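You operate a simulated robot arm through the tools that you are given. There is no shell and no other tool. Be economical: measure what you need, move in short steps, check, and stop when the job is done.

The job below is to be done with a simulated robot arm. You get a single attempt, and the scene is never put back.

JOB
Plug the column in, set the drag knob by the card, free the brake and crank one turn clockwise.
Fine: plugs and card lie on the yellow table; grey plug to grey socket; stop with the yellow mark where it began, within two fingers' width.

It is judged by the outcome, as a careful person would: the job done as asked, and still so three seconds after it is handed in. It fails if anything else is knocked over, pushed out of place, dropped, spilled or broken.

ROBOT AND FRAMES
A 6-joint arm with a fingered hand on a trunk, on a base that drives. Base frame: it is fixed to the floor where the robot stands at the start and does not move with it; the origin is under the middle of the robot, x ahead of it, y to its left, z up. Lengths are in m, angles in rad, forces in N, time in s.
With the tool pointing down near the work surface it reaches from about 0.32 to 0.8 m from the robot's upright axis, wherever it stands. Its first joint turns from -2.007 to 2.007 rad. Places, roughly: brake lever [0.7, -0.4, 0.8]; drag knob [0.8, -0.5, 0.9]; grey socket [0.8, -0.5, 0.5]. Payload 4 kg.
The TCP is the grasp point between the finger pads, 0.026 m short of the fingertips. In the tool frame z runs along the fingers and y along their closing line. Largest opening 0.164 m; the body of the gripper starts 0.073 m behind the TCP. The gripper is a hand of 5 fingers: y runs from the thumb to the fingers, the wrist lies at [0, 0, -0.239] in the tool frame.
Orientation is that of the tool frame in the base frame, as a unit quaternion [x, y, z, w]. With the fingers straight down and closing along the base's y, the tool's x points along the base's -x, its y along +y and its z along -z.

CONTROLS
- The arm moves only by the tool move_arm. Its argument "targets" is a list of rows, each an object (a shift or turn left out is 0) with "rotation": the turn, a rotation vector about the tool's x, y, z in rad, a list of three; "offset": the shift along the tool's x, y, z in mm, a list of three. In form: [{"rotation": [wx, wy, wz], "offset": [x, y, z]}, ...]. A call has 1 to 12 rows; each row is the pose to reach, as a shift and turn from the pose commanded when the call began, along the tool's axes at that moment. Rows are played at 5 a second. More than 0.05 m and 0.15 rad between two rows, and nothing of the call is played. Where a pose cannot be reached the arm comes as near as it can. A force on the tool above 90 N (or 10 N above the force at the start of the call, whichever is more), or a blocked arm, ends the call early, and 0.2 s more pass. In this call time passes only in rows, and 0.2 s behind the last. The reply holds the time, the measured pose of the TCP, the force on the tool along the base axes, the opening and the grip force, in the units named above and with some noise, with the torque about the TCP (base axes, N m) and any sound that the robot's microphone picked up.
- Cameras (640 x 400 px; columns grow to the right, rows downward): "scene" is now at [0.0209, 0.1687, 1.5828]; the picture's right is [-0.20, -0.98, 0.00], its down [-0.66, 0.14, -0.74] and it looks along [0.73, -0.15, -0.67] (base axes); focal length 295 px, centre (320, 200). "wrist" rides on the gripper at [0.051, -0.07, -0.094] in the tool frame; the picture's right is [0.81, 0.59, 0.00], its down [-0.43, 0.60, -0.68] and it looks along [-0.40, 0.55, 0.74] (tool axes); focal length 270 px, centre (320, 200). There is no depth. A picture from a camera that has moved, and an enlarged one, comes with that camera's place and axes in the base frame and with its lens.
- snapshot(camera): a new picture of that camera. The clock stands still meanwhile.
- raise_lower(by): slides the trunk up (or, below 0, down) by that many m; the arm and the scene camera ride with it, the base frame stays. It gives what a move gives, with no picture.
- drive_base(legs): drives the robot by 1 to 6 legs, each [ahead, left, turn to the left] in m, m and rad, along the robot's own axes; the way and the turn of a leg run together, so that a leg with both is an arc; at most 1.5 m and 3.142 rad a leg. The arm and the cameras ride along, it lands a little off, and it stops where it bumps. It gives what a move gives.
- move_fingers(finger1, finger2, finger3, finger4, thumb_bend): sets how far each is bent, from 0 (flat) to 100 (curled in); at 30 the hand is open as for a grip, at 70 the pads meet at the TCP. One left out holds its place. A second passes; each finger stops where it meets its share of the squeeze, and holds until it gets a number again. It is the only way to open and close the hand. It gives what a move gives, with no picture; readings hold the bend of each and the force on the fingers (four entries, about 0 where the hand has none), thumb and palm.
- turn_head(pan, tilt): turns the head with the scene camera to pan (to the left, within 2.705 rad either way) and tilt (down, from -0.506 to 1.204), counted from straight ahead of the robot. It gives what a move gives.
- close_up(camera, box): a new picture of the part [left, top, right, bottom] of that camera's present view, enlarged. The clock stands still meanwhile.
- close_job(): hands the job in; it is judged then, once.

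Go step by step. Nothing tells you exact positions but the pictures and the camera data: compare them with the known pose of the tool, close in by small moves and look again before you grip or let go. The budget is 120 turns and 90 pictures, counting those below and the enlarged ones. Unless the task says otherwise, let go and move clear before handing in, and close with one line.

The tools are called after "Emit:" by a JSON object that holds its "fn" and its "kwargs". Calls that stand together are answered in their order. move_arm: Moves the arm, as the interface text tells. Its arguments: {"type":"object","properties":{"targets":{"type":"array","items":{"type":"object","properties":{"rotation":{"type":"array","items":{"type":"number"}},"offset":{"type":"array","items":{"type":"number"}}}}}},"required":["targets"]} The other tools are called the same way: raise_lower (by) slides the trunk up or down; move_fingers (finger1, finger2, finger3, finger4, thumb_bend) moves the fingers one by one; drive_base (legs) drives the base; turn_head (pan, tilt) turns the head that bears the scene camera; snapshot (camera) takes a picture; close_up (camera, box) takes an enlarged picture of a part of a camera's view; close_job () hands the job in.

At the start:

```text
t: 0.0
position: [0.5955, -0.0435, 1.1401]
tool_rot: [0.001, 1.0, 0.0, 0.0]
contact_force: [-0.2, -0.1, 0.0]
torque: [0.02, 0.01, 0.04]
finger_gap: 0.1634
grip_force: 0.1
shape: jaw
bend: [30.0, 30.0, 30.0, 30.0, 30.0]
finger forces: [0.1, 0.0, 0.0, 0.0, 0.0, 0.0]
trunk travel left (down, up): [-0.625, 0.365]
robot x, y, heading: [0.0007, 0.0044, 0.001]
head pan, tilt: [-0.204, 0.735]
```

scene: 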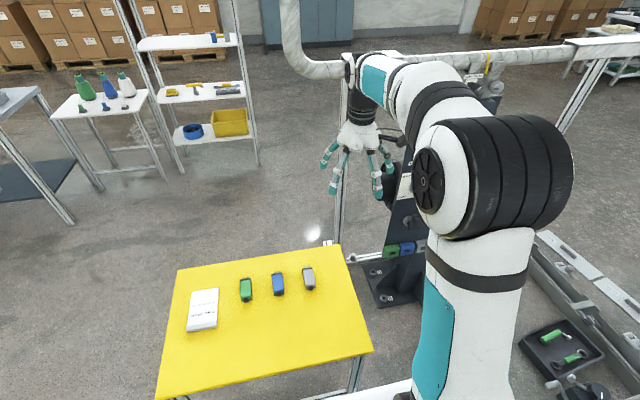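
wrist: 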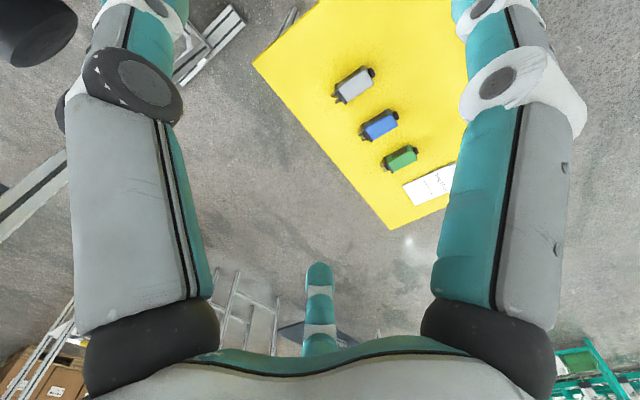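

I see a yellow table with green, blue and grey plugs and a card, and a dark column to the right behind the arm. First I read the card and look at the column.

Emit:
{"fn": "close_up", "kwargs": {"camera": "scene", "box": [170, 250, 330, 350]}}

Emit:
{"fn": "close_up", "kwargs": {"camera": "scene", "box": [310, 130, 470, 310]}}

Emit:
{"fn": "turn_head", "kwargs": {"pan": -0.6, "tilt": 0.7}}

Emit:
{"fn": "snapshot", "kwargs": {"camera": "scene"}}

```text
4.00 times, centred on (250, 300) of scene
camera zoom: at [0.0209, 0.1687, 1.5828], right [-0.2, -0.98, 0.0], down [-0.66, 0.14, -0.74], along [0.73, -0.15, -0.67], focal length 1179 px, centre (600, -200)
```

zoom: 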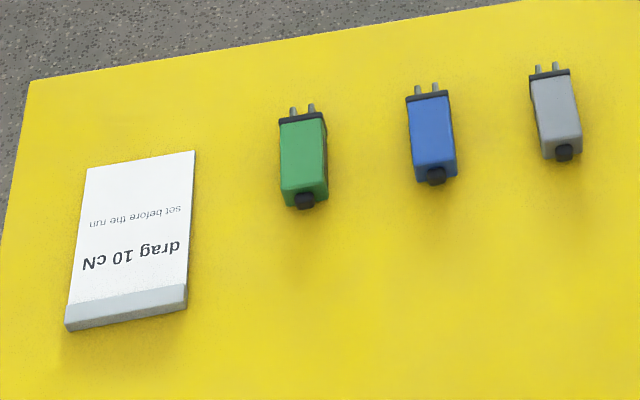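

```text
2.22 times, centred on (390, 220) of scene
camera zoom: at [0.0209, 0.1687, 1.5828], right [-0.2, -0.98, 0.0], down [-0.66, 0.14, -0.74], along [0.73, -0.15, -0.67], focal length 655 px, centre (164, 156)
```

zoom: 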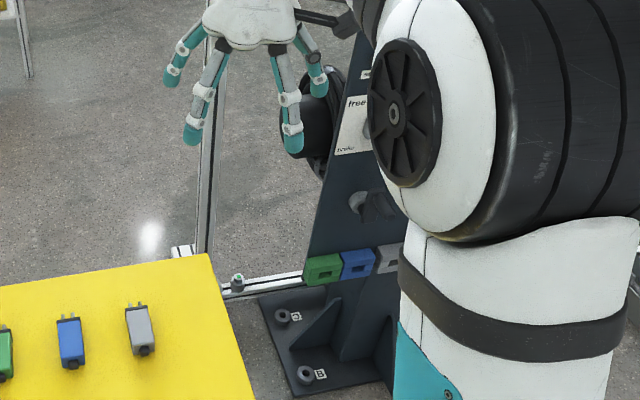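

```text
t: 0.9
position: [0.5958, -0.0448, 1.1399]
tool_rot: [-0.001, 1.0, 0.0, 0.0]
contact_force: [0.5, 1.0, 0.4]
torque: [0.02, -0.05, 0.02]
finger_gap: 0.1641
grip_force: 0.1
shape: jaw
bend: [30.0, 30.0, 30.0, 30.0, 30.0]
finger forces: [0.0, 0.1, 0.0, 0.0, 0.0, 0.0]
trunk travel left (down, up): [-0.625, 0.365]
robot x, y, heading: [0.0009, 0.0015, 0.001]
head pan, tilt: [-0.6, 0.7]
```

```text
85 pictures are left
camera scene: at [0.0093, 0.1377, 1.5857], right [-0.56, -0.83, 0.0], down [-0.53, 0.36, -0.76], along [0.63, -0.43, -0.64], focal length 295 px, centre (320, 200)
```

scene: 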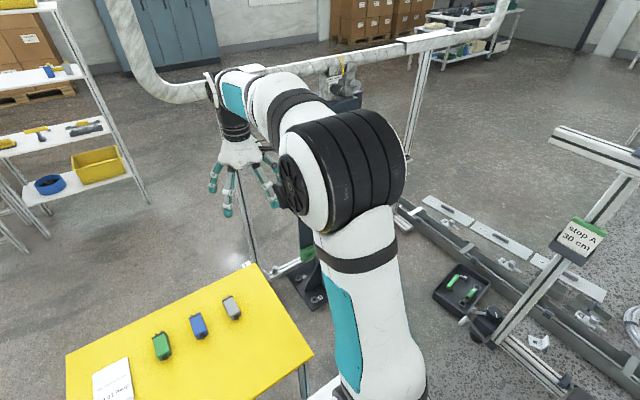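

The card says drag 10 cN. The arm hides the column, so I swing the hand to the left and look again.

Emit:
{"fn": "move_arm", "kwargs": {"targets": [{"offset": [0, 45, 0]}, {"offset": [5, 90, 0]}, {"offset": [10, 135, 0]}, {"offset": [20, 180, 0]}, {"offset": [30, 225, 0]}, {"offset": [45, 270, 0]}, {"offset": [60, 315, 0]}, {"offset": [80, 355, 0]}, {"offset": [100, 395, 0]}]}}

Emit:
{"fn": "turn_head", "kwargs": {"pan": -0.6, "tilt": 0.75}}

Emit:
{"fn": "snapshot", "kwargs": {"camera": "scene"}}

```text
t: 2.9
position: [0.495, 0.3521, 1.14]
tool_rot: [0.0, 1.0, -0.001, 0.0]
contact_force: [0.4, -0.1, -0.9]
torque: [-0.04, 0.02, 0.01]
finger_gap: 0.1638
grip_force: 0.0
shape: jaw
bend: [30.0, 30.0, 30.0, 30.0, 30.0]
finger forces: [0.0, 0.1, 0.1, 0.1, 0.1, 0.0]
trunk travel left (down, up): [-0.625, 0.365]
robot x, y, heading: [-0.0014, 0.0018, -0.003]
head pan, tilt: [-0.6, 0.7]
```

```text
t: 3.5
position: [0.4966, 0.3509, 1.14]
tool_rot: [0.001, 1.0, -0.001, 0.0]
contact_force: [0.0, -0.7, 0.3]
torque: [0.0, 0.01, 0.03]
finger_gap: 0.1639
grip_force: 0.1
shape: jaw
bend: [30.0, 30.0, 30.0, 30.0, 30.0]
finger forces: [0.0, 0.1, 0.0, 0.1, 0.1, 0.0]
trunk travel left (down, up): [-0.625, 0.365]
robot x, y, heading: [0.0019, -0.0014, -0.001]
head pan, tilt: [-0.6, 0.75]
```

```text
84 pictures are left
camera scene: at [0.0074, 0.139, 1.5815], right [-0.56, -0.83, 0.0], down [-0.56, 0.39, -0.73], along [0.6, -0.41, -0.68], focal length 295 px, centre (320, 200)
```

scene: 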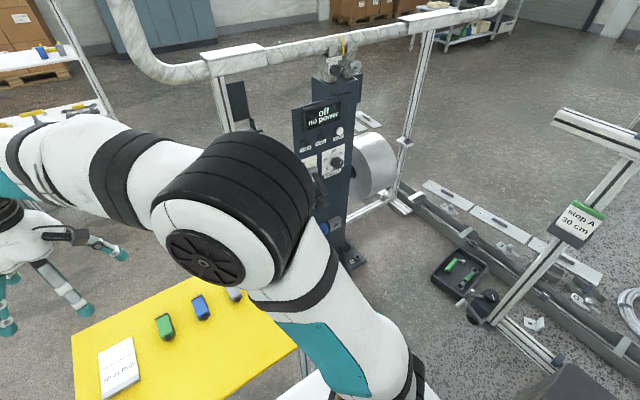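

Emit:
{"fn": "close_up", "kwargs": {"camera": "scene", "box": [270, 40, 430, 140]}}

Emit:
{"fn": "close_up", "kwargs": {"camera": "scene", "box": [280, 90, 400, 210]}}

```text
4.00 times, centred on (350, 90) of scene
camera zoom: at [0.0074, 0.139, 1.5815], right [-0.56, -0.83, 0.0], down [-0.56, 0.39, -0.73], along [0.6, -0.41, -0.68], focal length 1179 px, centre (200, 640)
```

zoom: 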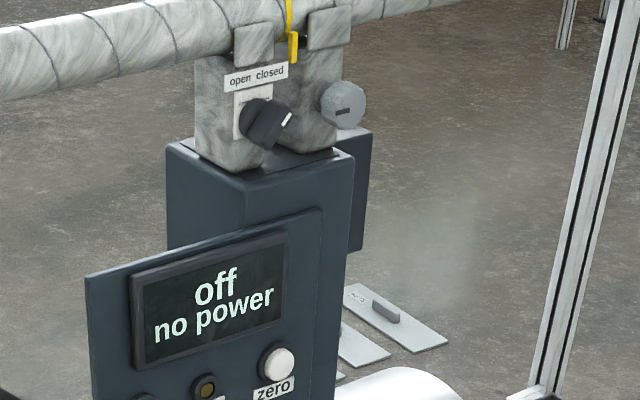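

```text
3.33 times, centred on (340, 150) of scene
camera zoom: at [0.0074, 0.139, 1.5815], right [-0.56, -0.83, 0.0], down [-0.56, 0.39, -0.73], along [0.6, -0.41, -0.68], focal length 982 px, centre (253, 367)
```

zoom: 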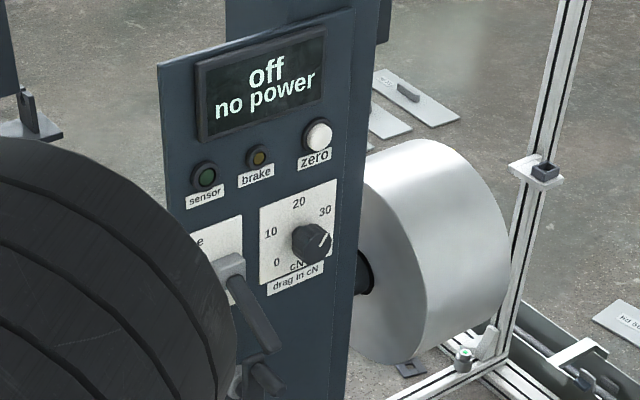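

The panel has a display (off), a drag knob now near 25–30, a brake lever and sockets lower down. I look at my own hand's shape and the left side of the column next.

Emit:
{"fn": "turn_head", "kwargs": {"pan": 0.2, "tilt": 0.6}}

Emit:
{"fn": "snapshot", "kwargs": {"camera": "scene"}}

Emit:
{"fn": "snapshot", "kwargs": {"camera": "wrist"}}

```text
t: 4.6
position: [0.4963, 0.3491, 1.1408]
tool_rot: [-0.001, 1.0, 0.0, -0.001]
contact_force: [0.2, -1.2, -0.4]
torque: [-0.01, -0.02, -0.03]
finger_gap: 0.164
grip_force: 0.1
shape: jaw
bend: [30.0, 30.0, 30.0, 30.0, 30.0]
finger forces: [0.0, 0.1, 0.1, 0.0, 0.0, 0.0]
trunk travel left (down, up): [-0.625, 0.365]
robot x, y, heading: [0.0017, 0.0007, 0.002]
head pan, tilt: [0.201, 0.6]
```

```text
81 pictures are left
camera scene: at [0.0257, 0.2033, 1.5943], right [0.2, -0.98, 0.0], down [-0.55, -0.11, -0.82], along [0.81, 0.16, -0.57], focal length 295 px, centre (320, 200)
```

scene: 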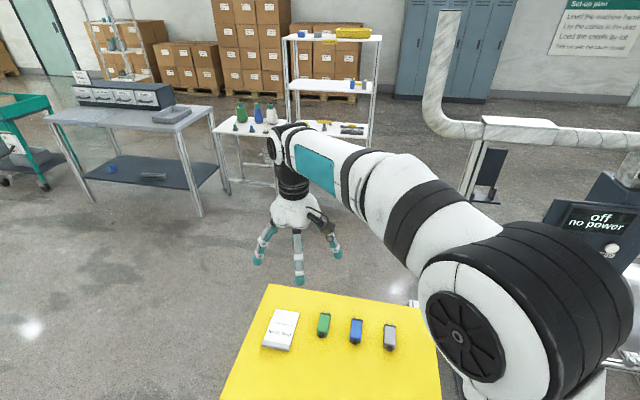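

```text
80 pictures are left
camera wrist: at [0.4467, 0.2808, 1.2333], right [-0.81, 0.59, 0.0], down [0.43, 0.6, 0.68], along [0.4, 0.55, -0.74], focal length 270 px, centre (320, 200)
```

wrist: 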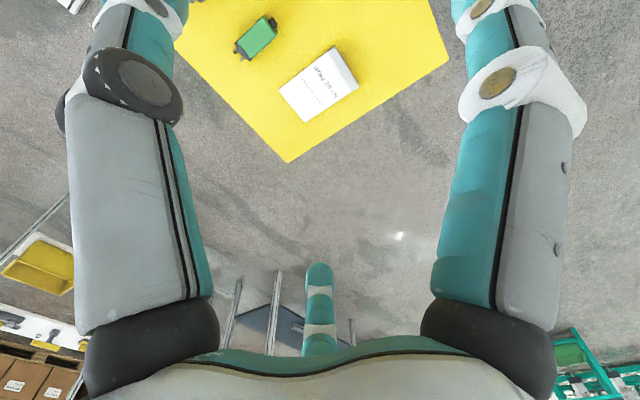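

The hand is in clear view now, as is a wall sign; I enlarge both.

Emit:
{"fn": "close_up", "kwargs": {"camera": "scene", "box": [240, 180, 360, 290]}}

Emit:
{"fn": "close_up", "kwargs": {"camera": "scene", "box": [440, 0, 640, 125]}}

```text
3.64 times, centred on (300, 235) of scene
camera zoom: at [0.0257, 0.2033, 1.5943], right [0.2, -0.98, 0.0], down [-0.55, -0.11, -0.82], along [0.81, 0.16, -0.57], focal length 1072 px, centre (393, 73)
```

zoom: 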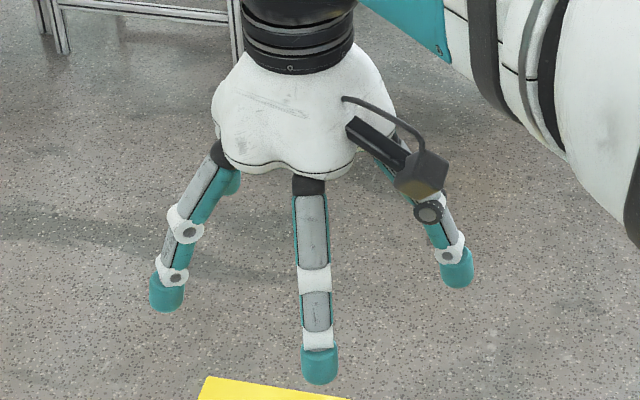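

```text
3.20 times, centred on (540, 62) of scene
camera zoom: at [0.0257, 0.2033, 1.5943], right [0.2, -0.98, 0.0], down [-0.55, -0.11, -0.82], along [0.81, 0.16, -0.57], focal length 943 px, centre (-384, 640)
```

zoom: 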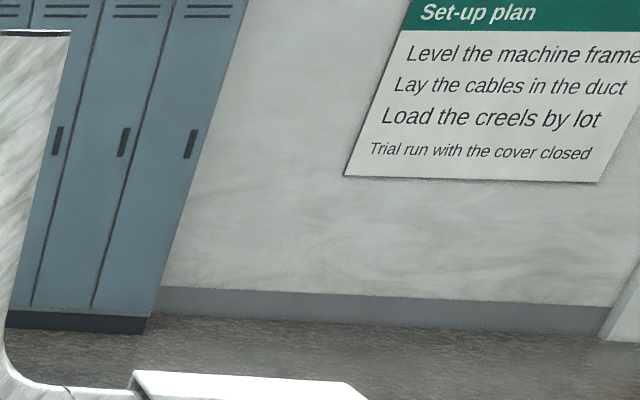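

The hand is a five-finger ring (thumb toward −y, two fingers toward +y). I swing it back to the right, turned so that the wrist camera looks at the column's face.

Emit:
{"fn": "move_arm", "kwargs": {"targets": [{"offset": [-15, -45, 0], "rotation": [0, 0, 0.09]}, {"offset": [-30, -90, 0], "rotation": [0, 0, 0.18]}, {"offset": [-45, -135, 0], "rotation": [0, 0, 0.27]}, {"offset": [-50, -180, 0], "rotation": [0, 0, 0.36]}, {"offset": [-55, -225, 0], "rotation": [0, 0, 0.45]}, {"offset": [-60, -270, 0], "rotation": [0, 0, 0.54]}, {"offset": [-60, -315, 0], "rotation": [0, 0, 0.63]}, {"offset": [-55, -360, 0], "rotation": [0, 0, 0.72]}, {"offset": [-50, -405, 0], "rotation": [0, 0, 0.81]}, {"offset": [-40, -450, 0], "rotation": [0, 0, 0.9]}, {"offset": [-20, -490, 0], "rotation": [0, 0, 0.99]}, {"offset": [0, -530, 0], "rotation": [0, 0, 1.08]}]}}

Emit:
{"fn": "turn_head", "kwargs": {"pan": -0.5, "tilt": 0.7}}

Emit:
{"fn": "snapshot", "kwargs": {"camera": "wrist"}}

```text
t: 7.2
position: [0.4949, -0.1814, 1.14]
tool_rot: [0.514, 0.858, -0.001, 0.0]
contact_force: [0.1, 0.0, -0.8]
torque: [0.04, -0.01, 0.0]
finger_gap: 0.164
grip_force: 0.0
shape: jaw
bend: [30.0, 30.0, 30.0, 30.0, 30.0]
finger forces: [0.0, 0.1, 0.0, 0.0, 0.0, 0.0]
trunk travel left (down, up): [-0.625, 0.365]
robot x, y, heading: [-0.0002, -0.0023, -0.002]
head pan, tilt: [0.201, 0.6]
```

```text
t: 8.3
position: [0.4972, -0.1794, 1.139]
tool_rot: [0.514, 0.858, 0.0, 0.001]
contact_force: [0.3, 0.0, 0.1]
torque: [-0.02, -0.04, 0.02]
finger_gap: 0.1637
grip_force: 0.0
shape: jaw
bend: [30.0, 30.0, 30.0, 30.0, 30.0]
finger forces: [0.0, 0.0, 0.0, 0.0, 0.1, 0.0]
trunk travel left (down, up): [-0.625, 0.365]
robot x, y, heading: [0.0009, 0.0013, 0.001]
head pan, tilt: [-0.499, 0.7]
```

```text
77 pictures are left
camera wrist: at [0.4117, -0.168, 1.2318], right [0.14, 0.99, 0.0], down [0.73, -0.1, 0.68], along [0.67, -0.09, -0.74], focal length 270 px, centre (320, 200)
```

wrist: 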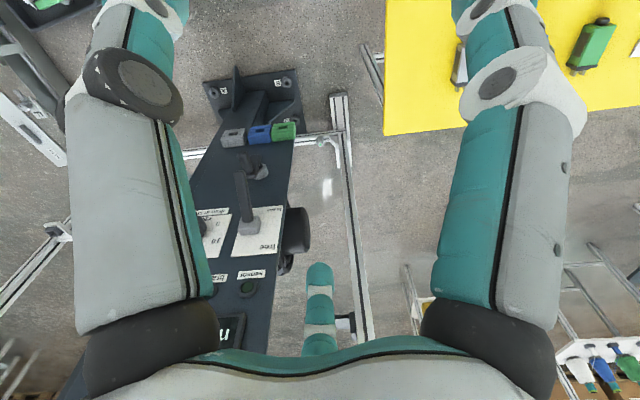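

The column shows well here, upside down; I enlarge it.

Emit:
{"fn": "close_up", "kwargs": {"camera": "wrist", "box": [170, 60, 350, 172]}}

Emit:
{"fn": "close_up", "kwargs": {"camera": "wrist", "box": [180, 160, 360, 290]}}

```text
3.56 times, centred on (260, 116) of wrist
camera zoom: at [0.4117, -0.168, 1.2318], right [0.14, 0.99, 0.0], down [0.73, -0.1, 0.68], along [0.67, -0.09, -0.74], focal length 961 px, centre (533, 499)
```

zoom: 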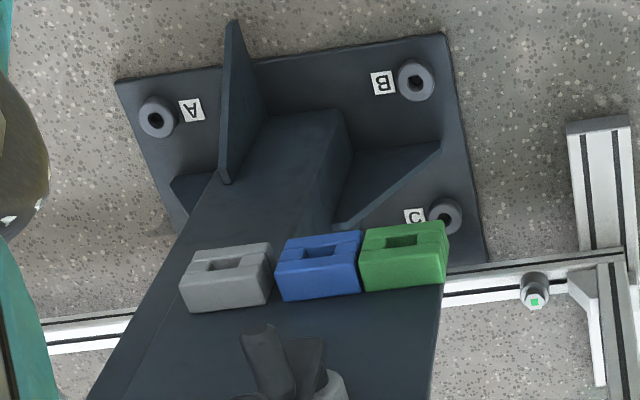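

```text
3.08 times, centred on (270, 225) of wrist
camera zoom: at [0.4117, -0.168, 1.2318], right [0.14, 0.99, 0.0], down [0.73, -0.1, 0.68], along [0.67, -0.09, -0.74], focal length 832 px, centre (474, 123)
```

zoom: 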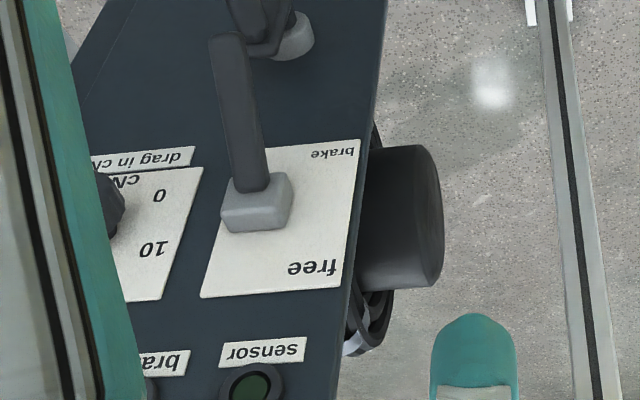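

The lever hangs at "brake" with "free" above; a black part sits on the column's left side. I go left and look at that side for the crank and the yellow mark.

Emit:
{"fn": "move_arm", "kwargs": {"targets": [{"offset": [19, 38, 7], "rotation": [0, 0, 0.11]}, {"offset": [38, 77, 15], "rotation": [0, 0, 0.22]}, {"offset": [57, 115, 22], "rotation": [0, 0, 0.33]}, {"offset": [76, 154, 30], "rotation": [0, 0, 0.44]}, {"offset": [95, 192, 37], "rotation": [0, 0, 0.55]}, {"offset": [114, 231, 45], "rotation": [0, 0, 0.66]}, {"offset": [133, 270, 52], "rotation": [0, 0, 0.78]}, {"offset": [153, 308, 60], "rotation": [0, 0, 0.9]}]}}

Emit:
{"fn": "snapshot", "kwargs": {"camera": "wrist"}}

Emit:
{"fn": "snapshot", "kwargs": {"camera": "scene"}}

```text
t: 10.1
position: [0.6968, 0.1024, 1.0792]
tool_rot: [0.837, 0.548, 0.0, 0.0]
contact_force: [0.9, -0.1, 0.4]
torque: [0.0, -0.01, 0.0]
finger_gap: 0.1638
grip_force: 0.1
shape: jaw
bend: [30.0, 30.0, 30.0, 30.0, 30.0]
finger forces: [0.1, 0.0, 0.1, 0.0, 0.0, 0.1]
trunk travel left (down, up): [-0.625, 0.365]
robot x, y, heading: [-0.0003, -0.0016, 0.002]
head pan, tilt: [-0.499, 0.7]
```

```text
74 pictures are left
camera wrist: at [0.6545, 0.1769, 1.1722], right [0.86, 0.51, 0.0], down [0.37, -0.63, 0.68], along [0.34, -0.58, -0.74], focal length 270 px, centre (320, 200)
```

wrist: 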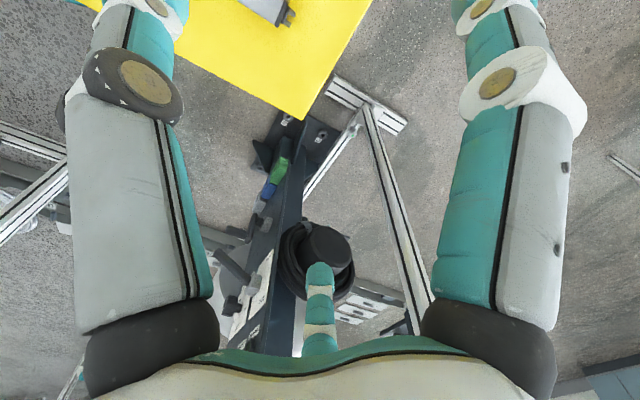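

```text
73 pictures are left
camera scene: at [0.0147, 0.1457, 1.5856], right [-0.48, -0.88, 0.0], down [-0.57, 0.31, -0.76], along [0.67, -0.37, -0.64], focal length 295 px, centre (320, 200)
```

scene: 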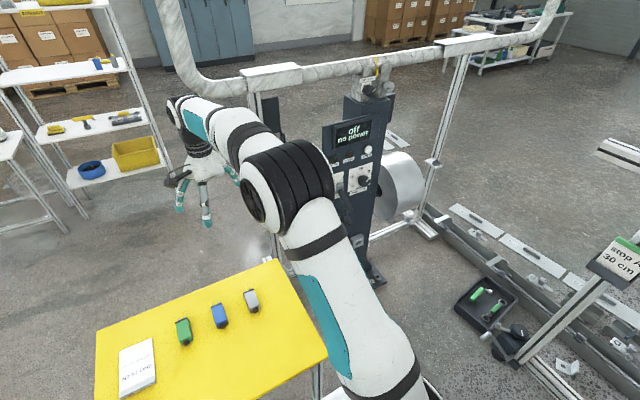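

Emit:
{"fn": "close_up", "kwargs": {"camera": "scene", "box": [320, 150, 440, 225]}}

Emit:
{"fn": "close_up", "kwargs": {"camera": "scene", "box": [320, 205, 440, 290]}}

Emit:
{"fn": "close_up", "kwargs": {"camera": "wrist", "box": [200, 120, 380, 350]}}

```text
5.33 times, centred on (380, 188) of scene
camera zoom: at [0.0147, 0.1457, 1.5856], right [-0.48, -0.88, 0.0], down [-0.57, 0.31, -0.76], along [0.67, -0.37, -0.64], focal length 1572 px, centre (0, 267)
```

zoom: 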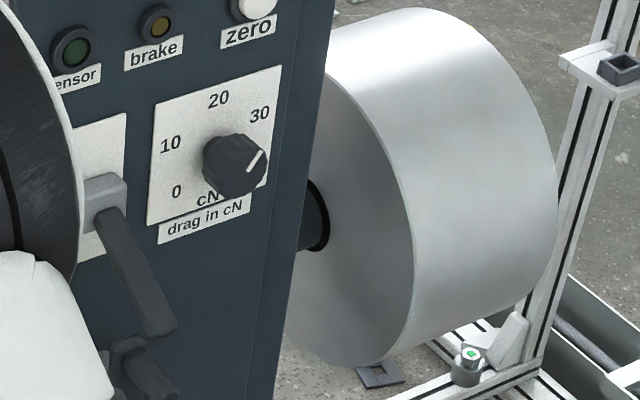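

```text
4.71 times, centred on (380, 248) of scene
camera zoom: at [0.0147, 0.1457, 1.5856], right [-0.48, -0.88, 0.0], down [-0.57, 0.31, -0.76], along [0.67, -0.37, -0.64], focal length 1387 px, centre (38, -24)
```

zoom: 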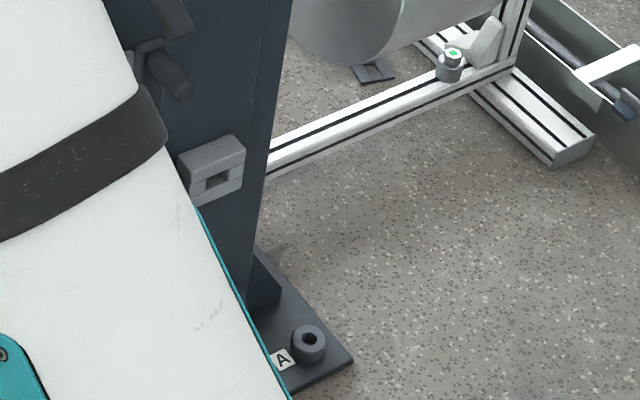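

```text
1.74 times, centred on (290, 235) of wrist
camera zoom: at [0.6545, 0.1769, 1.1722], right [0.86, 0.51, 0.0], down [0.37, -0.63, 0.68], along [0.34, -0.58, -0.74], focal length 470 px, centre (372, 139)
```

zoom: 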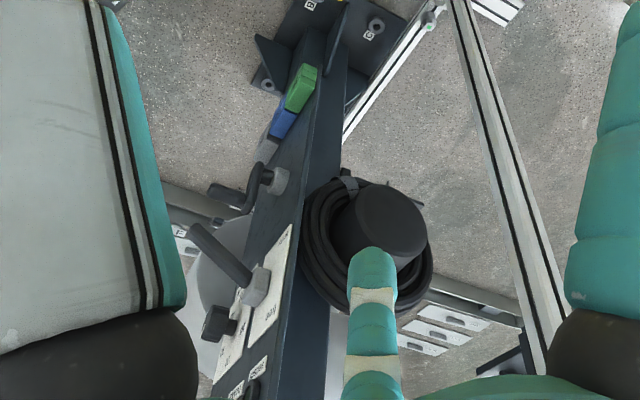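

The crank sits on the panel between lever and sockets, its handle sticking out toward the robot; the socket opens to the front. I check the robot's footprint before driving to the right for a straighter reach.

Emit:
{"fn": "turn_head", "kwargs": {"pan": -0.9, "tilt": 1.2}}

Emit:
{"fn": "snapshot", "kwargs": {"camera": "scene"}}

Emit:
{"fn": "turn_head", "kwargs": {"pan": -1.6, "tilt": 0.9}}

Emit:
{"fn": "snapshot", "kwargs": {"camera": "scene"}}

```text
t: 11.0
position: [0.6973, 0.1017, 1.0798]
tool_rot: [0.836, 0.549, 0.0, 0.001]
contact_force: [0.1, -0.6, -0.6]
torque: [0.02, 0.01, -0.01]
finger_gap: 0.1639
grip_force: 0.0
shape: jaw
bend: [30.0, 30.0, 30.0, 30.0, 30.0]
finger forces: [0.0, 0.1, 0.1, 0.0, 0.0, 0.0]
trunk travel left (down, up): [-0.625, 0.365]
robot x, y, heading: [0.0001, -0.0001, -0.001]
head pan, tilt: [-0.901, 1.201]
```

```text
69 pictures are left
camera scene: at [-0.026, 0.1418, 1.5498], right [-0.78, -0.62, 0.0], down [-0.58, 0.73, -0.36], along [0.23, -0.28, -0.93], focal length 295 px, centre (320, 200)
```

scene: 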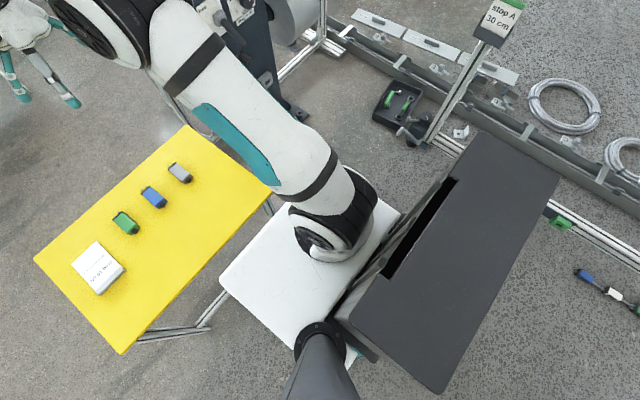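

```text
t: 12.1
position: [0.6963, 0.1015, 1.0806]
tool_rot: [0.836, 0.549, 0.0, 0.0]
contact_force: [0.2, 0.2, -0.8]
torque: [0.0, -0.04, -0.01]
finger_gap: 0.1641
grip_force: 0.1
shape: jaw
bend: [30.0, 30.0, 30.0, 30.0, 30.0]
finger forces: [0.1, 0.0, 0.0, 0.1, 0.2, 0.1]
trunk travel left (down, up): [-0.625, 0.365]
robot x, y, heading: [-0.0024, 0.0021, 0.0]
head pan, tilt: [-1.6, 0.901]
```

```text
68 pictures are left
camera scene: at [-0.063, 0.1102, 1.5695], right [-1.0, 0.03, 0.0], down [0.02, 0.78, -0.62], along [-0.02, -0.62, -0.78], focal length 295 px, centre (320, 200)
```

scene: 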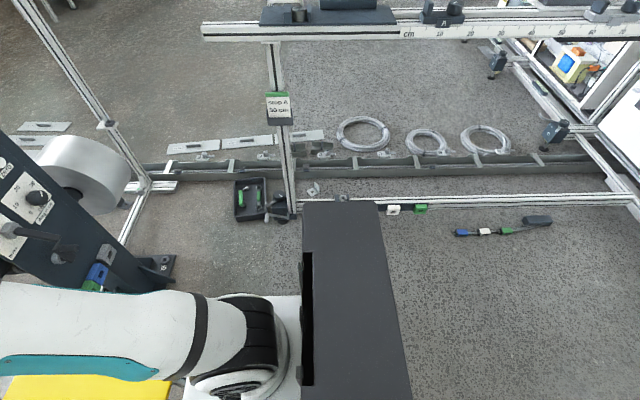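

The floor to the right is clear for about half a metre. I draw the hand back and turn it straight, then drive 0.3 m to the right.

Emit:
{"fn": "move_arm", "kwargs": {"targets": [{"offset": [-3, -17, 0], "rotation": [0, 0, -0.14]}, {"offset": [-6, -34, 0], "rotation": [0, 0, -0.28]}, {"offset": [-9, -51, 0], "rotation": [0, 0, -0.42]}, {"offset": [-12, -68, 0], "rotation": [0, 0, -0.56]}, {"offset": [-15, -85, 0], "rotation": [0, 0, -0.7]}, {"offset": [-18, -102, 0], "rotation": [0, 0, -0.84]}, {"offset": [-21, -119, 0], "rotation": [0, 0, -0.98]}, {"offset": [-24, -136, 0], "rotation": [0, 0, -1.12]}, {"offset": [-27, -153, 0], "rotation": [0, 0, -1.26]}, {"offset": [-30, -170, 0], "rotation": [0, 0, -1.4]}, {"offset": [-32, -187, 0], "rotation": [0, 0, -1.54]}, {"offset": [-34, -203, 0], "rotation": [0, 0, -1.68]}]}}

Emit:
{"fn": "move_arm", "kwargs": {"targets": [{"rotation": [0, 0, -0.1]}, {"rotation": [0, 0, -0.2]}, {"rotation": [0, 0, -0.3]}]}}

Emit:
{"fn": "drive_base", "kwargs": {"legs": [[0, -0.3, 0]]}}

Emit:
{"fn": "turn_head", "kwargs": {"pan": -0.25, "tilt": 0.75}}

Emit:
{"fn": "snapshot", "kwargs": {"camera": "scene"}}

```text
t: 14.7
position: [0.4958, 0.1492, 1.0808]
tool_rot: [0.149, 0.989, 0.0, 0.0]
contact_force: [-0.1, -0.8, 0.6]
torque: [0.01, 0.01, -0.02]
finger_gap: 0.1639
grip_force: 0.1
shape: jaw
bend: [30.0, 30.0, 30.0, 30.0, 30.0]
finger forces: [0.1, 0.0, 0.1, 0.0, 0.0, 0.1]
trunk travel left (down, up): [-0.625, 0.365]
robot x, y, heading: [0.0011, 0.0012, -0.002]
head pan, tilt: [-1.6, 0.901]
```

```text
t: 15.5
position: [0.4959, 0.1507, 1.0819]
tool_rot: [-0.001, 1.0, 0.0, 0.0]
contact_force: [1.5, 0.0, 0.7]
torque: [-0.01, 0.01, 0.01]
finger_gap: 0.1639
grip_force: 0.0
shape: jaw
bend: [30.0, 30.0, 30.0, 30.0, 30.0]
finger forces: [0.0, 0.1, 0.0, 0.0, 0.1, 0.1]
trunk travel left (down, up): [-0.625, 0.365]
robot x, y, heading: [-0.0037, 0.0002, -0.004]
head pan, tilt: [-1.6, 0.901]
```

```text
t: 17.6
position: [0.496, -0.1562, 1.0811]
tool_rot: [0.004, 1.0, -0.001, 0.0]
contact_force: [-0.9, -0.3, -0.4]
torque: [0.0, 0.0, -0.01]
finger_gap: 0.164
grip_force: 0.0
shape: jaw
bend: [30.0, 30.0, 30.0, 30.0, 30.0]
finger forces: [0.1, 0.1, 0.1, 0.1, 0.0, 0.1]
trunk travel left (down, up): [-0.625, 0.365]
robot x, y, heading: [0.0007, -0.3057, -0.006]
head pan, tilt: [-1.6, 0.901]
```

```text
t: 19.1
position: [0.495, -0.1557, 1.081]
tool_rot: [0.003, 1.0, 0.0, 0.0]
contact_force: [0.2, -0.9, -0.3]
torque: [0.03, -0.02, -0.04]
finger_gap: 0.164
grip_force: 0.0
shape: jaw
bend: [30.0, 30.0, 30.0, 30.0, 30.0]
finger forces: [0.1, 0.0, 0.1, 0.0, 0.1, 0.0]
trunk travel left (down, up): [-0.625, 0.365]
robot x, y, heading: [-0.003, -0.302, -0.01]
head pan, tilt: [-0.25, 0.75]
```

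```text
67 pictures are left
camera scene: at [0.0195, -0.1383, 1.5815], right [-0.26, -0.97, 0.0], down [-0.66, 0.17, -0.73], along [0.71, -0.19, -0.68], focal length 295 px, centre (320, 200)
```

scene: 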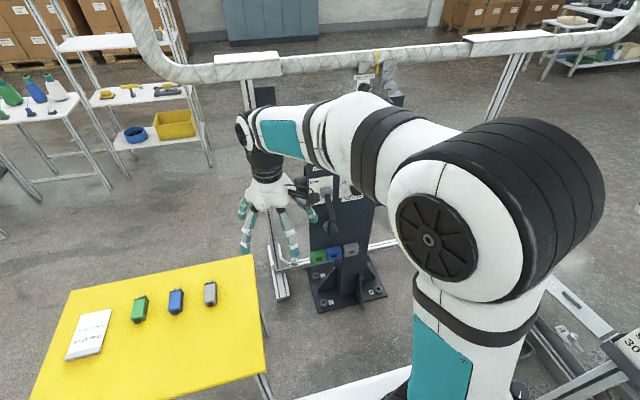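

Now the column face shows with the arm above it. I enlarge the panel and the plugs for measuring.

Emit:
{"fn": "close_up", "kwargs": {"camera": "scene", "box": [290, 170, 400, 310]}}

Emit:
{"fn": "close_up", "kwargs": {"camera": "scene", "box": [120, 260, 280, 360]}}

```text
2.86 times, centred on (345, 240) of scene
camera zoom: at [0.0195, -0.1383, 1.5815], right [-0.26, -0.97, 0.0], down [-0.66, 0.17, -0.73], along [0.71, -0.19, -0.68], focal length 842 px, centre (249, 86)
```

zoom: 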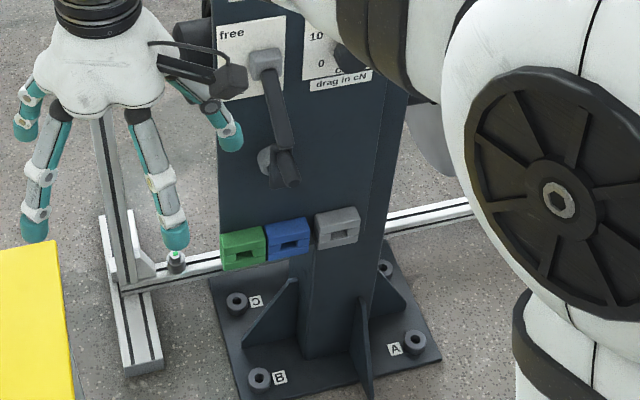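

```text
4.00 times, centred on (200, 310) of scene
camera zoom: at [0.0195, -0.1383, 1.5815], right [-0.26, -0.97, 0.0], down [-0.66, 0.17, -0.73], along [0.71, -0.19, -0.68], focal length 1179 px, centre (800, -240)
```

zoom: 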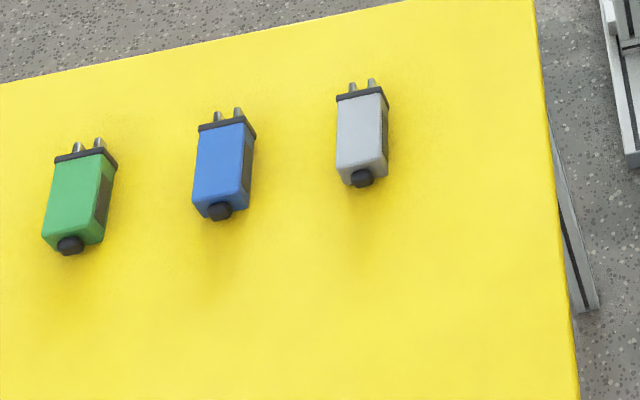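

I test the hand: curling fingers 1 and 4 should fold the two along the plug's length, leaving thumb against fingers 2 and 3.

Emit:
{"fn": "move_fingers", "kwargs": {"finger1": 100, "finger4": 100}}

Emit:
{"fn": "snapshot", "kwargs": {"camera": "wrist"}}

Emit:
{"fn": "close_up", "kwargs": {"camera": "scene", "box": [220, 110, 340, 270]}}

```text
t: 20.1
position: [0.4955, -0.1577, 1.0806]
tool_rot: [0.003, 1.0, 0.0, -0.001]
contact_force: [-0.2, -0.2, -0.4]
torque: [0.01, 0.04, -0.03]
finger_gap: 0.0768
grip_force: 0.1
shape: fingers
bend: [74.0, 30.0, 30.0, 74.0, 30.0]
finger forces: [0.0, 0.1, 0.0, 0.1, 0.1, 0.0]
trunk travel left (down, up): [-0.625, 0.365]
robot x, y, heading: [-0.0038, -0.3041, -0.01]
head pan, tilt: [-0.25, 0.75]
```

```text
64 pictures are left
camera wrist: at [0.4458, -0.2256, 1.1734], right [-0.8, 0.59, 0.0], down [0.44, 0.59, 0.68], along [0.4, 0.54, -0.74], focal length 270 px, centre (320, 200)
```

wrist: 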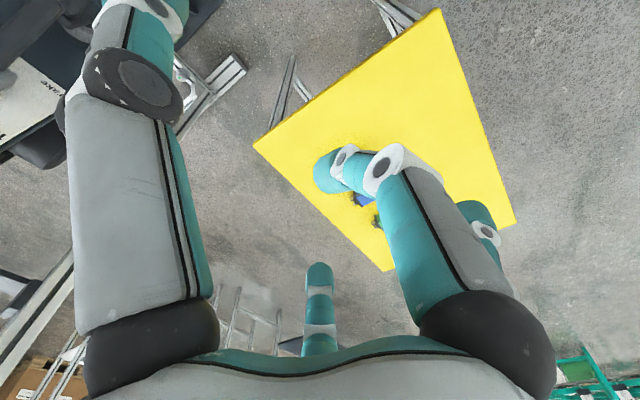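

```text
2.50 times, centred on (280, 190) of scene
camera zoom: at [0.0195, -0.1382, 1.5815], right [-0.25, -0.97, 0.0], down [-0.66, 0.17, -0.73], along [0.71, -0.19, -0.68], focal length 737 px, centre (420, 225)
```

zoom: 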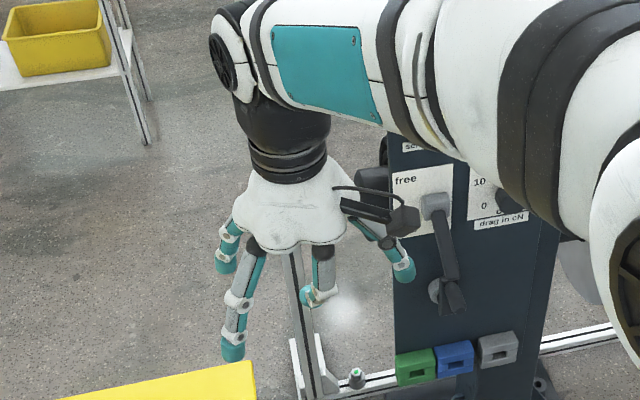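

Both stopped at 74, meeting each other at the middle. I try curling them one after the other.

Emit:
{"fn": "move_fingers", "kwargs": {"finger4": 30}}

Emit:
{"fn": "move_fingers", "kwargs": {"finger1": 100}}

Emit:
{"fn": "move_fingers", "kwargs": {"finger4": 100}}

Emit:
{"fn": "snapshot", "kwargs": {"camera": "wrist"}}

```text
t: 21.1
position: [0.4966, -0.156, 1.0817]
tool_rot: [0.004, 1.0, 0.0, 0.0]
contact_force: [-0.3, -0.3, 0.2]
torque: [0.04, -0.01, 0.03]
finger_gap: 0.0969
grip_force: 0.0
shape: fingers
bend: [100.0, 30.0, 30.0, 30.0, 30.0]
finger forces: [0.0, 0.1, 0.0, 0.0, 0.1, 0.0]
trunk travel left (down, up): [-0.625, 0.365]
robot x, y, heading: [0.0028, -0.3047, -0.011]
head pan, tilt: [-0.25, 0.75]
```

```text
t: 22.1
position: [0.4967, -0.1562, 1.0802]
tool_rot: [0.004, 1.0, 0.0, 0.0]
contact_force: [0.8, -0.3, -0.2]
torque: [-0.01, 0.0, 0.0]
finger_gap: 0.0968
grip_force: 0.1
shape: fingers
bend: [100.0, 30.0, 30.0, 30.0, 30.0]
finger forces: [0.0, 0.0, 0.0, 0.0, 0.0, 0.0]
trunk travel left (down, up): [-0.625, 0.365]
robot x, y, heading: [-0.0021, -0.304, -0.009]
head pan, tilt: [-0.25, 0.75]
```

```text
t: 23.1
position: [0.4953, -0.1553, 1.082]
tool_rot: [0.004, 1.0, 0.0, 0.0]
contact_force: [0.4, 0.1, 0.7]
torque: [0.01, 0.0, -0.04]
finger_gap: 0.0997
grip_force: 0.1
shape: fingers
bend: [100.0, 30.0, 30.0, 91.0, 30.0]
finger forces: [0.0, 0.0, 0.0, 0.0, 0.1, 0.0]
trunk travel left (down, up): [-0.625, 0.365]
robot x, y, heading: [-0.0033, -0.302, -0.009]
head pan, tilt: [-0.25, 0.75]
```

```text
62 pictures are left
camera wrist: at [0.4458, -0.2256, 1.1734], right [-0.8, 0.59, 0.0], down [0.44, 0.59, 0.68], along [0.4, 0.54, -0.74], focal length 270 px, centre (320, 200)
```

wrist: 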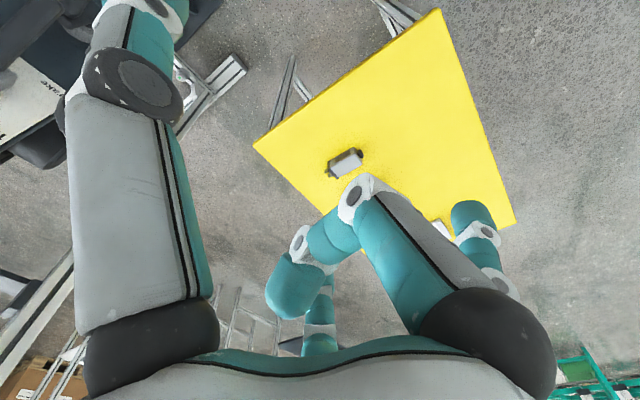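

Fingers 1 and 4 now fold fully against the palm, leaving thumb against 2 and 3. I take the grey plug's middle to be near (0.618, 0.088, 0.654); I move above it with the hand tilted 35° forward and lower the trunk.

Emit:
{"fn": "move_arm", "kwargs": {"targets": [{"offset": [-18, 40, 0], "rotation": [0, -0.1, 0]}, {"offset": [-36, 81, 0], "rotation": [0, -0.2, 0]}, {"offset": [-54, 122, 0], "rotation": [0, -0.3, 0]}, {"offset": [-72, 163, 0], "rotation": [0, -0.4, 0]}, {"offset": [-90, 203, 0], "rotation": [0, -0.5, 0]}, {"offset": [-105, 243, 0], "rotation": [0, -0.61, 0]}]}}

Emit:
{"fn": "raise_lower", "kwargs": {"by": -0.25}}

Emit:
{"fn": "snapshot", "kwargs": {"camera": "wrist"}}

Emit:
{"fn": "snapshot", "kwargs": {"camera": "scene"}}

```text
t: 24.4
position: [0.6062, 0.0873, 1.0792]
tool_rot: [0.002, 0.954, 0.0, 0.301]
contact_force: [-0.5, -0.2, 0.3]
torque: [-0.02, -0.02, 0.0]
finger_gap: 0.1
grip_force: 0.0
shape: fingers
bend: [100.0, 30.0, 30.0, 91.0, 30.0]
finger forces: [0.0, 0.1, 0.0, 0.0, 0.1, 0.0]
trunk travel left (down, up): [-0.625, 0.365]
robot x, y, heading: [-0.0016, -0.3013, -0.003]
head pan, tilt: [-0.25, 0.75]
```

```text
t: 27.0
position: [0.6049, 0.0854, 0.8282]
tool_rot: [0.003, 0.954, -0.001, 0.3]
contact_force: [-0.2, -0.1, -0.1]
torque: [0.0, 0.0, 0.0]
finger_gap: 0.0999
grip_force: 0.1
shape: fingers
bend: [100.0, 30.0, 30.0, 91.0, 30.0]
finger forces: [0.0, 0.1, 0.1, 0.0, 0.0, 0.0]
trunk travel left (down, up): [-0.375, 0.615]
robot x, y, heading: [0.0006, -0.3032, -0.006]
head pan, tilt: [-0.25, 0.75]
```

```text
61 pictures are left
camera wrist: at [0.5101, 0.0165, 0.8748], right [-0.66, 0.59, -0.46], down [-0.03, 0.6, 0.8], along [0.75, 0.54, -0.38], focal length 270 px, centre (320, 200)
```

wrist: 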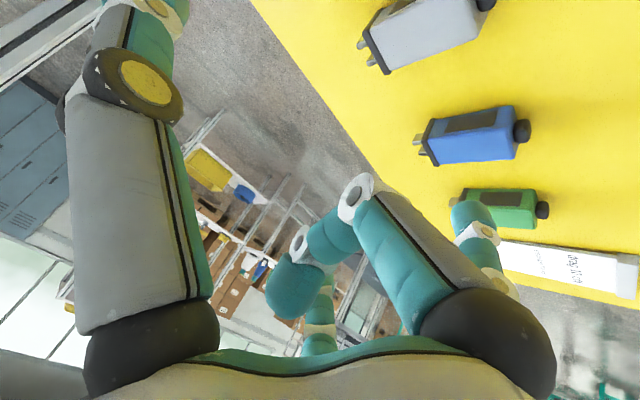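

```text
60 pictures are left
camera scene: at [0.0194, -0.1382, 1.3315], right [-0.25, -0.97, 0.0], down [-0.66, 0.17, -0.73], along [0.71, -0.19, -0.68], focal length 295 px, centre (320, 200)
```

scene: 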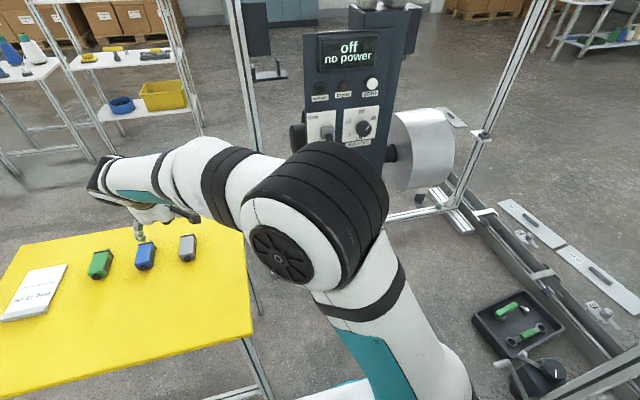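

The wrist view shows the plugs clearly; the grey one spans about x 0.577–0.65, y 0.071–0.108. I enlarge both views to fix its height and yaw.

Emit:
{"fn": "close_up", "kwargs": {"camera": "scene", "box": [130, 220, 226, 280]}}

Emit:
{"fn": "close_up", "kwargs": {"camera": "wrist", "box": [340, 0, 532, 120]}}

```text
6.67 times, centred on (178, 250) of scene
camera zoom: at [0.0194, -0.1382, 1.3315], right [-0.25, -0.97, 0.0], down [-0.66, 0.17, -0.73], along [0.71, -0.19, -0.68], focal length 1965 px, centre (1267, -133)
```

zoom: 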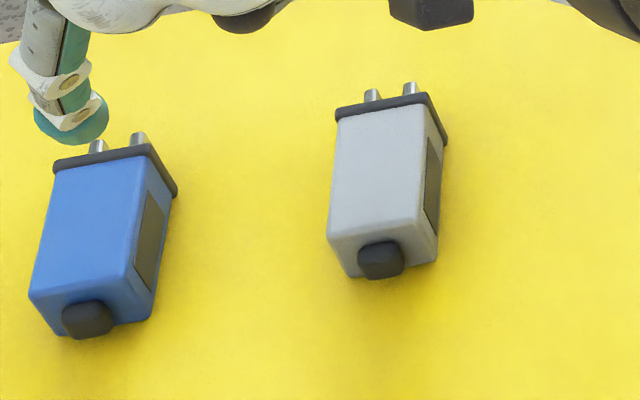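

```text
3.33 times, centred on (436, 60) of wrist
camera zoom: at [0.5101, 0.0165, 0.8748], right [-0.66, 0.59, -0.46], down [-0.03, 0.6, 0.8], along [0.75, 0.54, -0.38], focal length 901 px, centre (-67, 667)
```

zoom: 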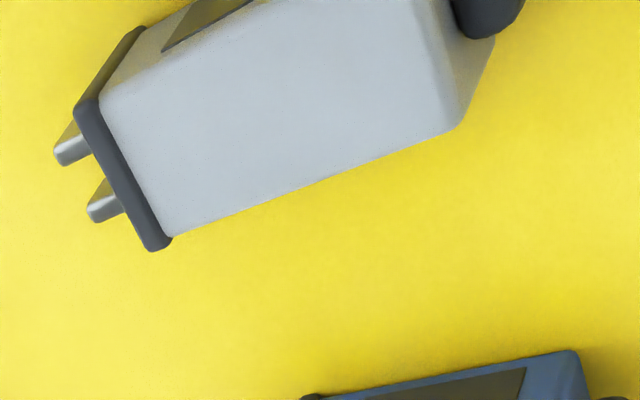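

Two methods put the plug's top at about z 0.69 and its body at x 0.576–0.635, y 0.069–0.103, nearly square to x. I half-close the gripping fingers and come down to 7 cm above it.

Emit:
{"fn": "move_fingers", "kwargs": {"finger2": 45, "finger3": 45, "thumb_bend": 45}}

Emit:
{"fn": "move_arm", "kwargs": {"targets": [{"offset": [25, 0, 24]}, {"offset": [50, 0, 48]}]}}

Emit:
{"fn": "snapshot", "kwargs": {"camera": "wrist"}}

Emit:
{"fn": "close_up", "kwargs": {"camera": "scene", "box": [110, 180, 250, 280]}}

```text
t: 28.0
position: [0.6043, 0.0855, 0.8295]
tool_rot: [0.003, 0.954, -0.001, 0.3]
contact_force: [0.7, 0.2, 0.7]
torque: [0.0, -0.01, -0.01]
finger_gap: 0.081
grip_force: 0.0
shape: fingers
bend: [100.0, 45.0, 45.0, 91.0, 45.0]
finger forces: [0.1, 0.1, 0.1, 0.0, 0.0, 0.0]
trunk travel left (down, up): [-0.375, 0.615]
robot x, y, heading: [-0.0019, -0.3013, -0.009]
head pan, tilt: [-0.25, 0.75]
```

```text
t: 28.6
position: [0.5907, 0.0831, 0.7612]
tool_rot: [0.003, 0.954, -0.001, 0.3]
contact_force: [-0.2, -0.5, 0.1]
torque: [0.0, -0.03, -0.02]
finger_gap: 0.0813
grip_force: 0.1
shape: fingers
bend: [100.0, 45.0, 45.0, 91.0, 45.0]
finger forces: [0.1, 0.1, 0.0, 0.0, 0.0, 0.0]
trunk travel left (down, up): [-0.375, 0.615]
robot x, y, heading: [-0.0009, -0.2997, -0.004]
head pan, tilt: [-0.25, 0.75]
```

```text
57 pictures are left
camera wrist: at [0.4958, 0.0151, 0.807], right [-0.66, 0.59, -0.46], down [-0.03, 0.6, 0.8], along [0.75, 0.54, -0.38], focal length 270 px, centre (320, 200)
```

wrist: 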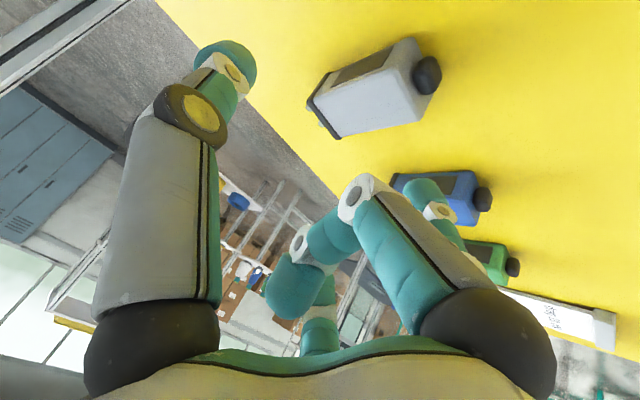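

```text
4.00 times, centred on (180, 230) of scene
camera zoom: at [0.0195, -0.1381, 1.3315], right [-0.25, -0.97, 0.0], down [-0.66, 0.17, -0.73], along [0.71, -0.19, -0.68], focal length 1179 px, centre (880, 80)
```

zoom: 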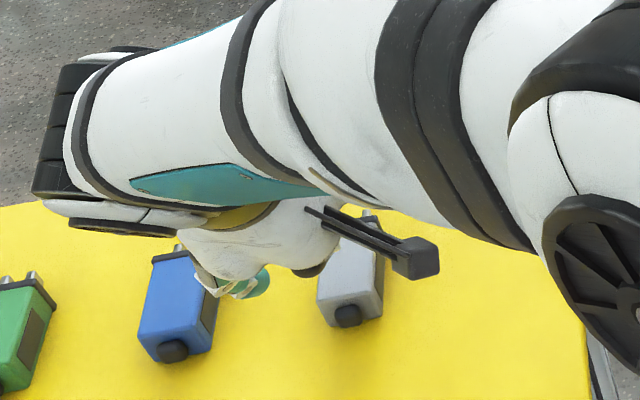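

The two wrist views agree: plug top near z 0.688. I go down in small steps and look again.

Emit:
{"fn": "move_arm", "kwargs": {"targets": [{"offset": [12, 1, 17]}, {"offset": [22, 2, 33]}]}}

Emit:
{"fn": "snapshot", "kwargs": {"camera": "wrist"}}

```text
t: 29.2
position: [0.593, 0.0863, 0.7194]
tool_rot: [0.004, 0.954, -0.002, 0.3]
contact_force: [-0.5, -0.3, 0.2]
torque: [-0.01, -0.01, 0.03]
finger_gap: 0.0813
grip_force: 0.1
shape: fingers
bend: [100.0, 45.0, 45.0, 91.0, 45.0]
finger forces: [0.1, 0.0, 0.0, 0.0, 0.0, 0.1]
trunk travel left (down, up): [-0.375, 0.615]
robot x, y, heading: [-0.0007, -0.3032, -0.007]
head pan, tilt: [-0.25, 0.75]
```

```text
55 pictures are left
camera wrist: at [0.4981, 0.018, 0.7665], right [-0.66, 0.59, -0.46], down [-0.03, 0.6, 0.8], along [0.75, 0.54, -0.38], focal length 270 px, centre (320, 200)
```

wrist: 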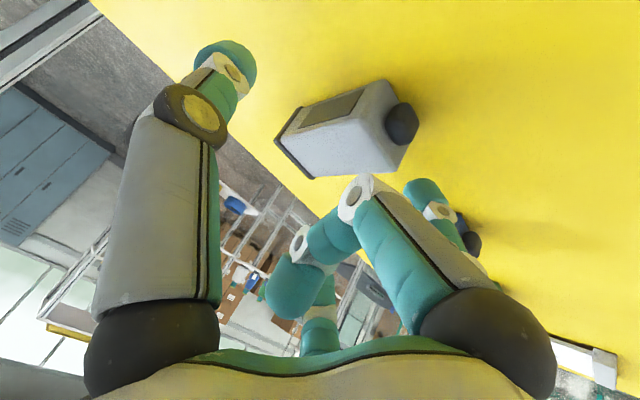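

Plug middle is (0.605, 0.087). I lower to the gripping height, slightly behind its middle.

Emit:
{"fn": "move_arm", "kwargs": {"targets": [{"offset": [8, 0, 7]}, {"offset": [15, 0, 13]}, {"offset": [22, 0, 19]}]}}

Emit:
{"fn": "snapshot", "kwargs": {"camera": "wrist"}}

Emit:
{"fn": "close_up", "kwargs": {"camera": "scene", "box": [130, 200, 230, 270]}}

```text
t: 30.0
position: [0.5843, 0.0881, 0.6932]
tool_rot: [0.003, 0.953, -0.001, 0.302]
contact_force: [-5.5, 0.2, 17.2]
torque: [0.83, 0.04, 0.21]
finger_gap: 0.0812
grip_force: 9.0
shape: fingers
bend: [100.0, 47.0, 45.0, 91.0, 45.0]
finger forces: [0.0, 17.0, 0.0, 0.0, 0.0, 0.0]
trunk travel left (down, up): [-0.375, 0.615]
robot x, y, heading: [-0.0001, -0.3037, -0.011]
head pan, tilt: [-0.25, 0.75]
```

```text
54 pictures are left
camera wrist: at [0.489, 0.0194, 0.7404], right [-0.66, 0.59, -0.46], down [-0.03, 0.59, 0.8], along [0.75, 0.54, -0.37], focal length 270 px, centre (320, 200)
```

wrist: 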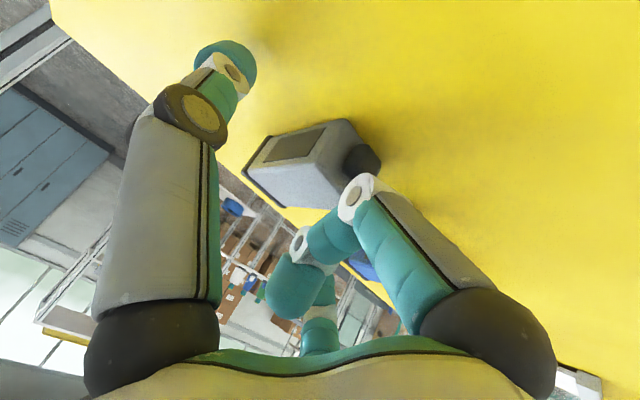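

```text
5.71 times, centred on (180, 235) of scene
camera zoom: at [0.0177, -0.139, 1.3317], right [-0.25, -0.97, 0.0], down [-0.66, 0.17, -0.73], along [0.71, -0.19, -0.68], focal length 1684 px, centre (1120, 0)
```

zoom: 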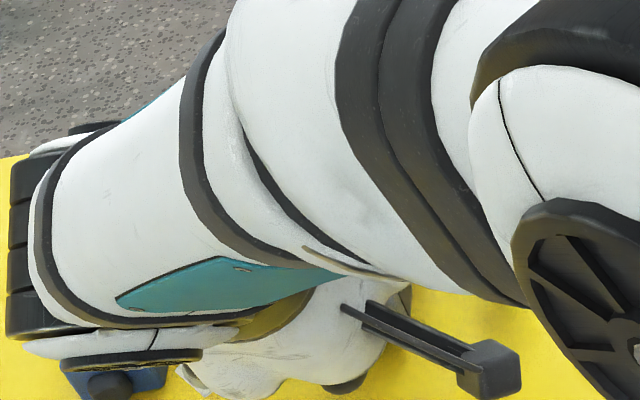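

Finger 2 just touches the table (17 N), so I lift 5 mm and close thumb, 2 and 3 on the plug.

Emit:
{"fn": "move_arm", "kwargs": {"targets": [{"offset": [-3, -1, -4]}]}}

Emit:
{"fn": "move_fingers", "kwargs": {"finger2": 75, "finger3": 75, "thumb_bend": 75}}

Emit:
{"fn": "snapshot", "kwargs": {"camera": "wrist"}}

```text
t: 30.4
position: [0.5846, 0.0865, 0.6971]
tool_rot: [0.005, 0.954, -0.002, 0.3]
contact_force: [2.4, -0.4, 8.2]
torque: [0.4, -0.16, -0.13]
finger_gap: 0.0811
grip_force: 4.1
shape: fingers
bend: [100.0, 48.0, 45.0, 91.0, 45.0]
finger forces: [0.0, 8.1, 0.0, 0.1, 0.0, 0.1]
trunk travel left (down, up): [-0.375, 0.615]
robot x, y, heading: [-0.0012, -0.3065, -0.011]
head pan, tilt: [-0.25, 0.75]
```

```text
t: 31.4
position: [0.5839, 0.0879, 0.6977]
tool_rot: [0.004, 0.954, -0.002, 0.3]
contact_force: [-1.0, -0.7, 0.0]
torque: [0.0, 0.02, -0.01]
finger_gap: 0.0593
grip_force: 17.4
shape: fingers
bend: [100.0, 63.0, 61.0, 91.0, 63.0]
finger forces: [0.0, 9.5, 7.9, 0.0, 17.5, 0.0]
trunk travel left (down, up): [-0.375, 0.615]
robot x, y, heading: [-0.0028, -0.3017, -0.007]
head pan, tilt: [-0.25, 0.75]
```

```text
52 pictures are left
camera wrist: at [0.4901, 0.0181, 0.7437], right [-0.66, 0.59, -0.46], down [-0.03, 0.6, 0.8], along [0.75, 0.54, -0.38], focal length 270 px, centre (320, 200)
```

wrist: 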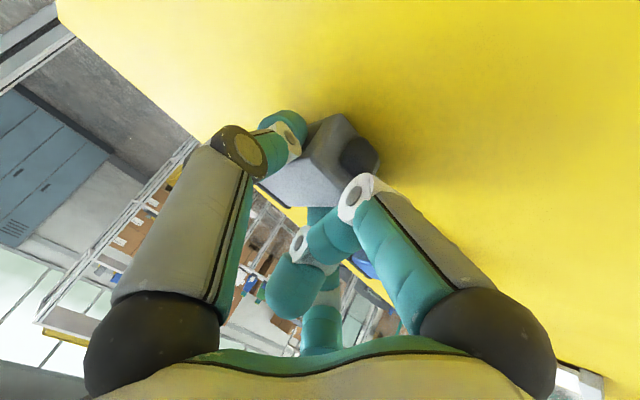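

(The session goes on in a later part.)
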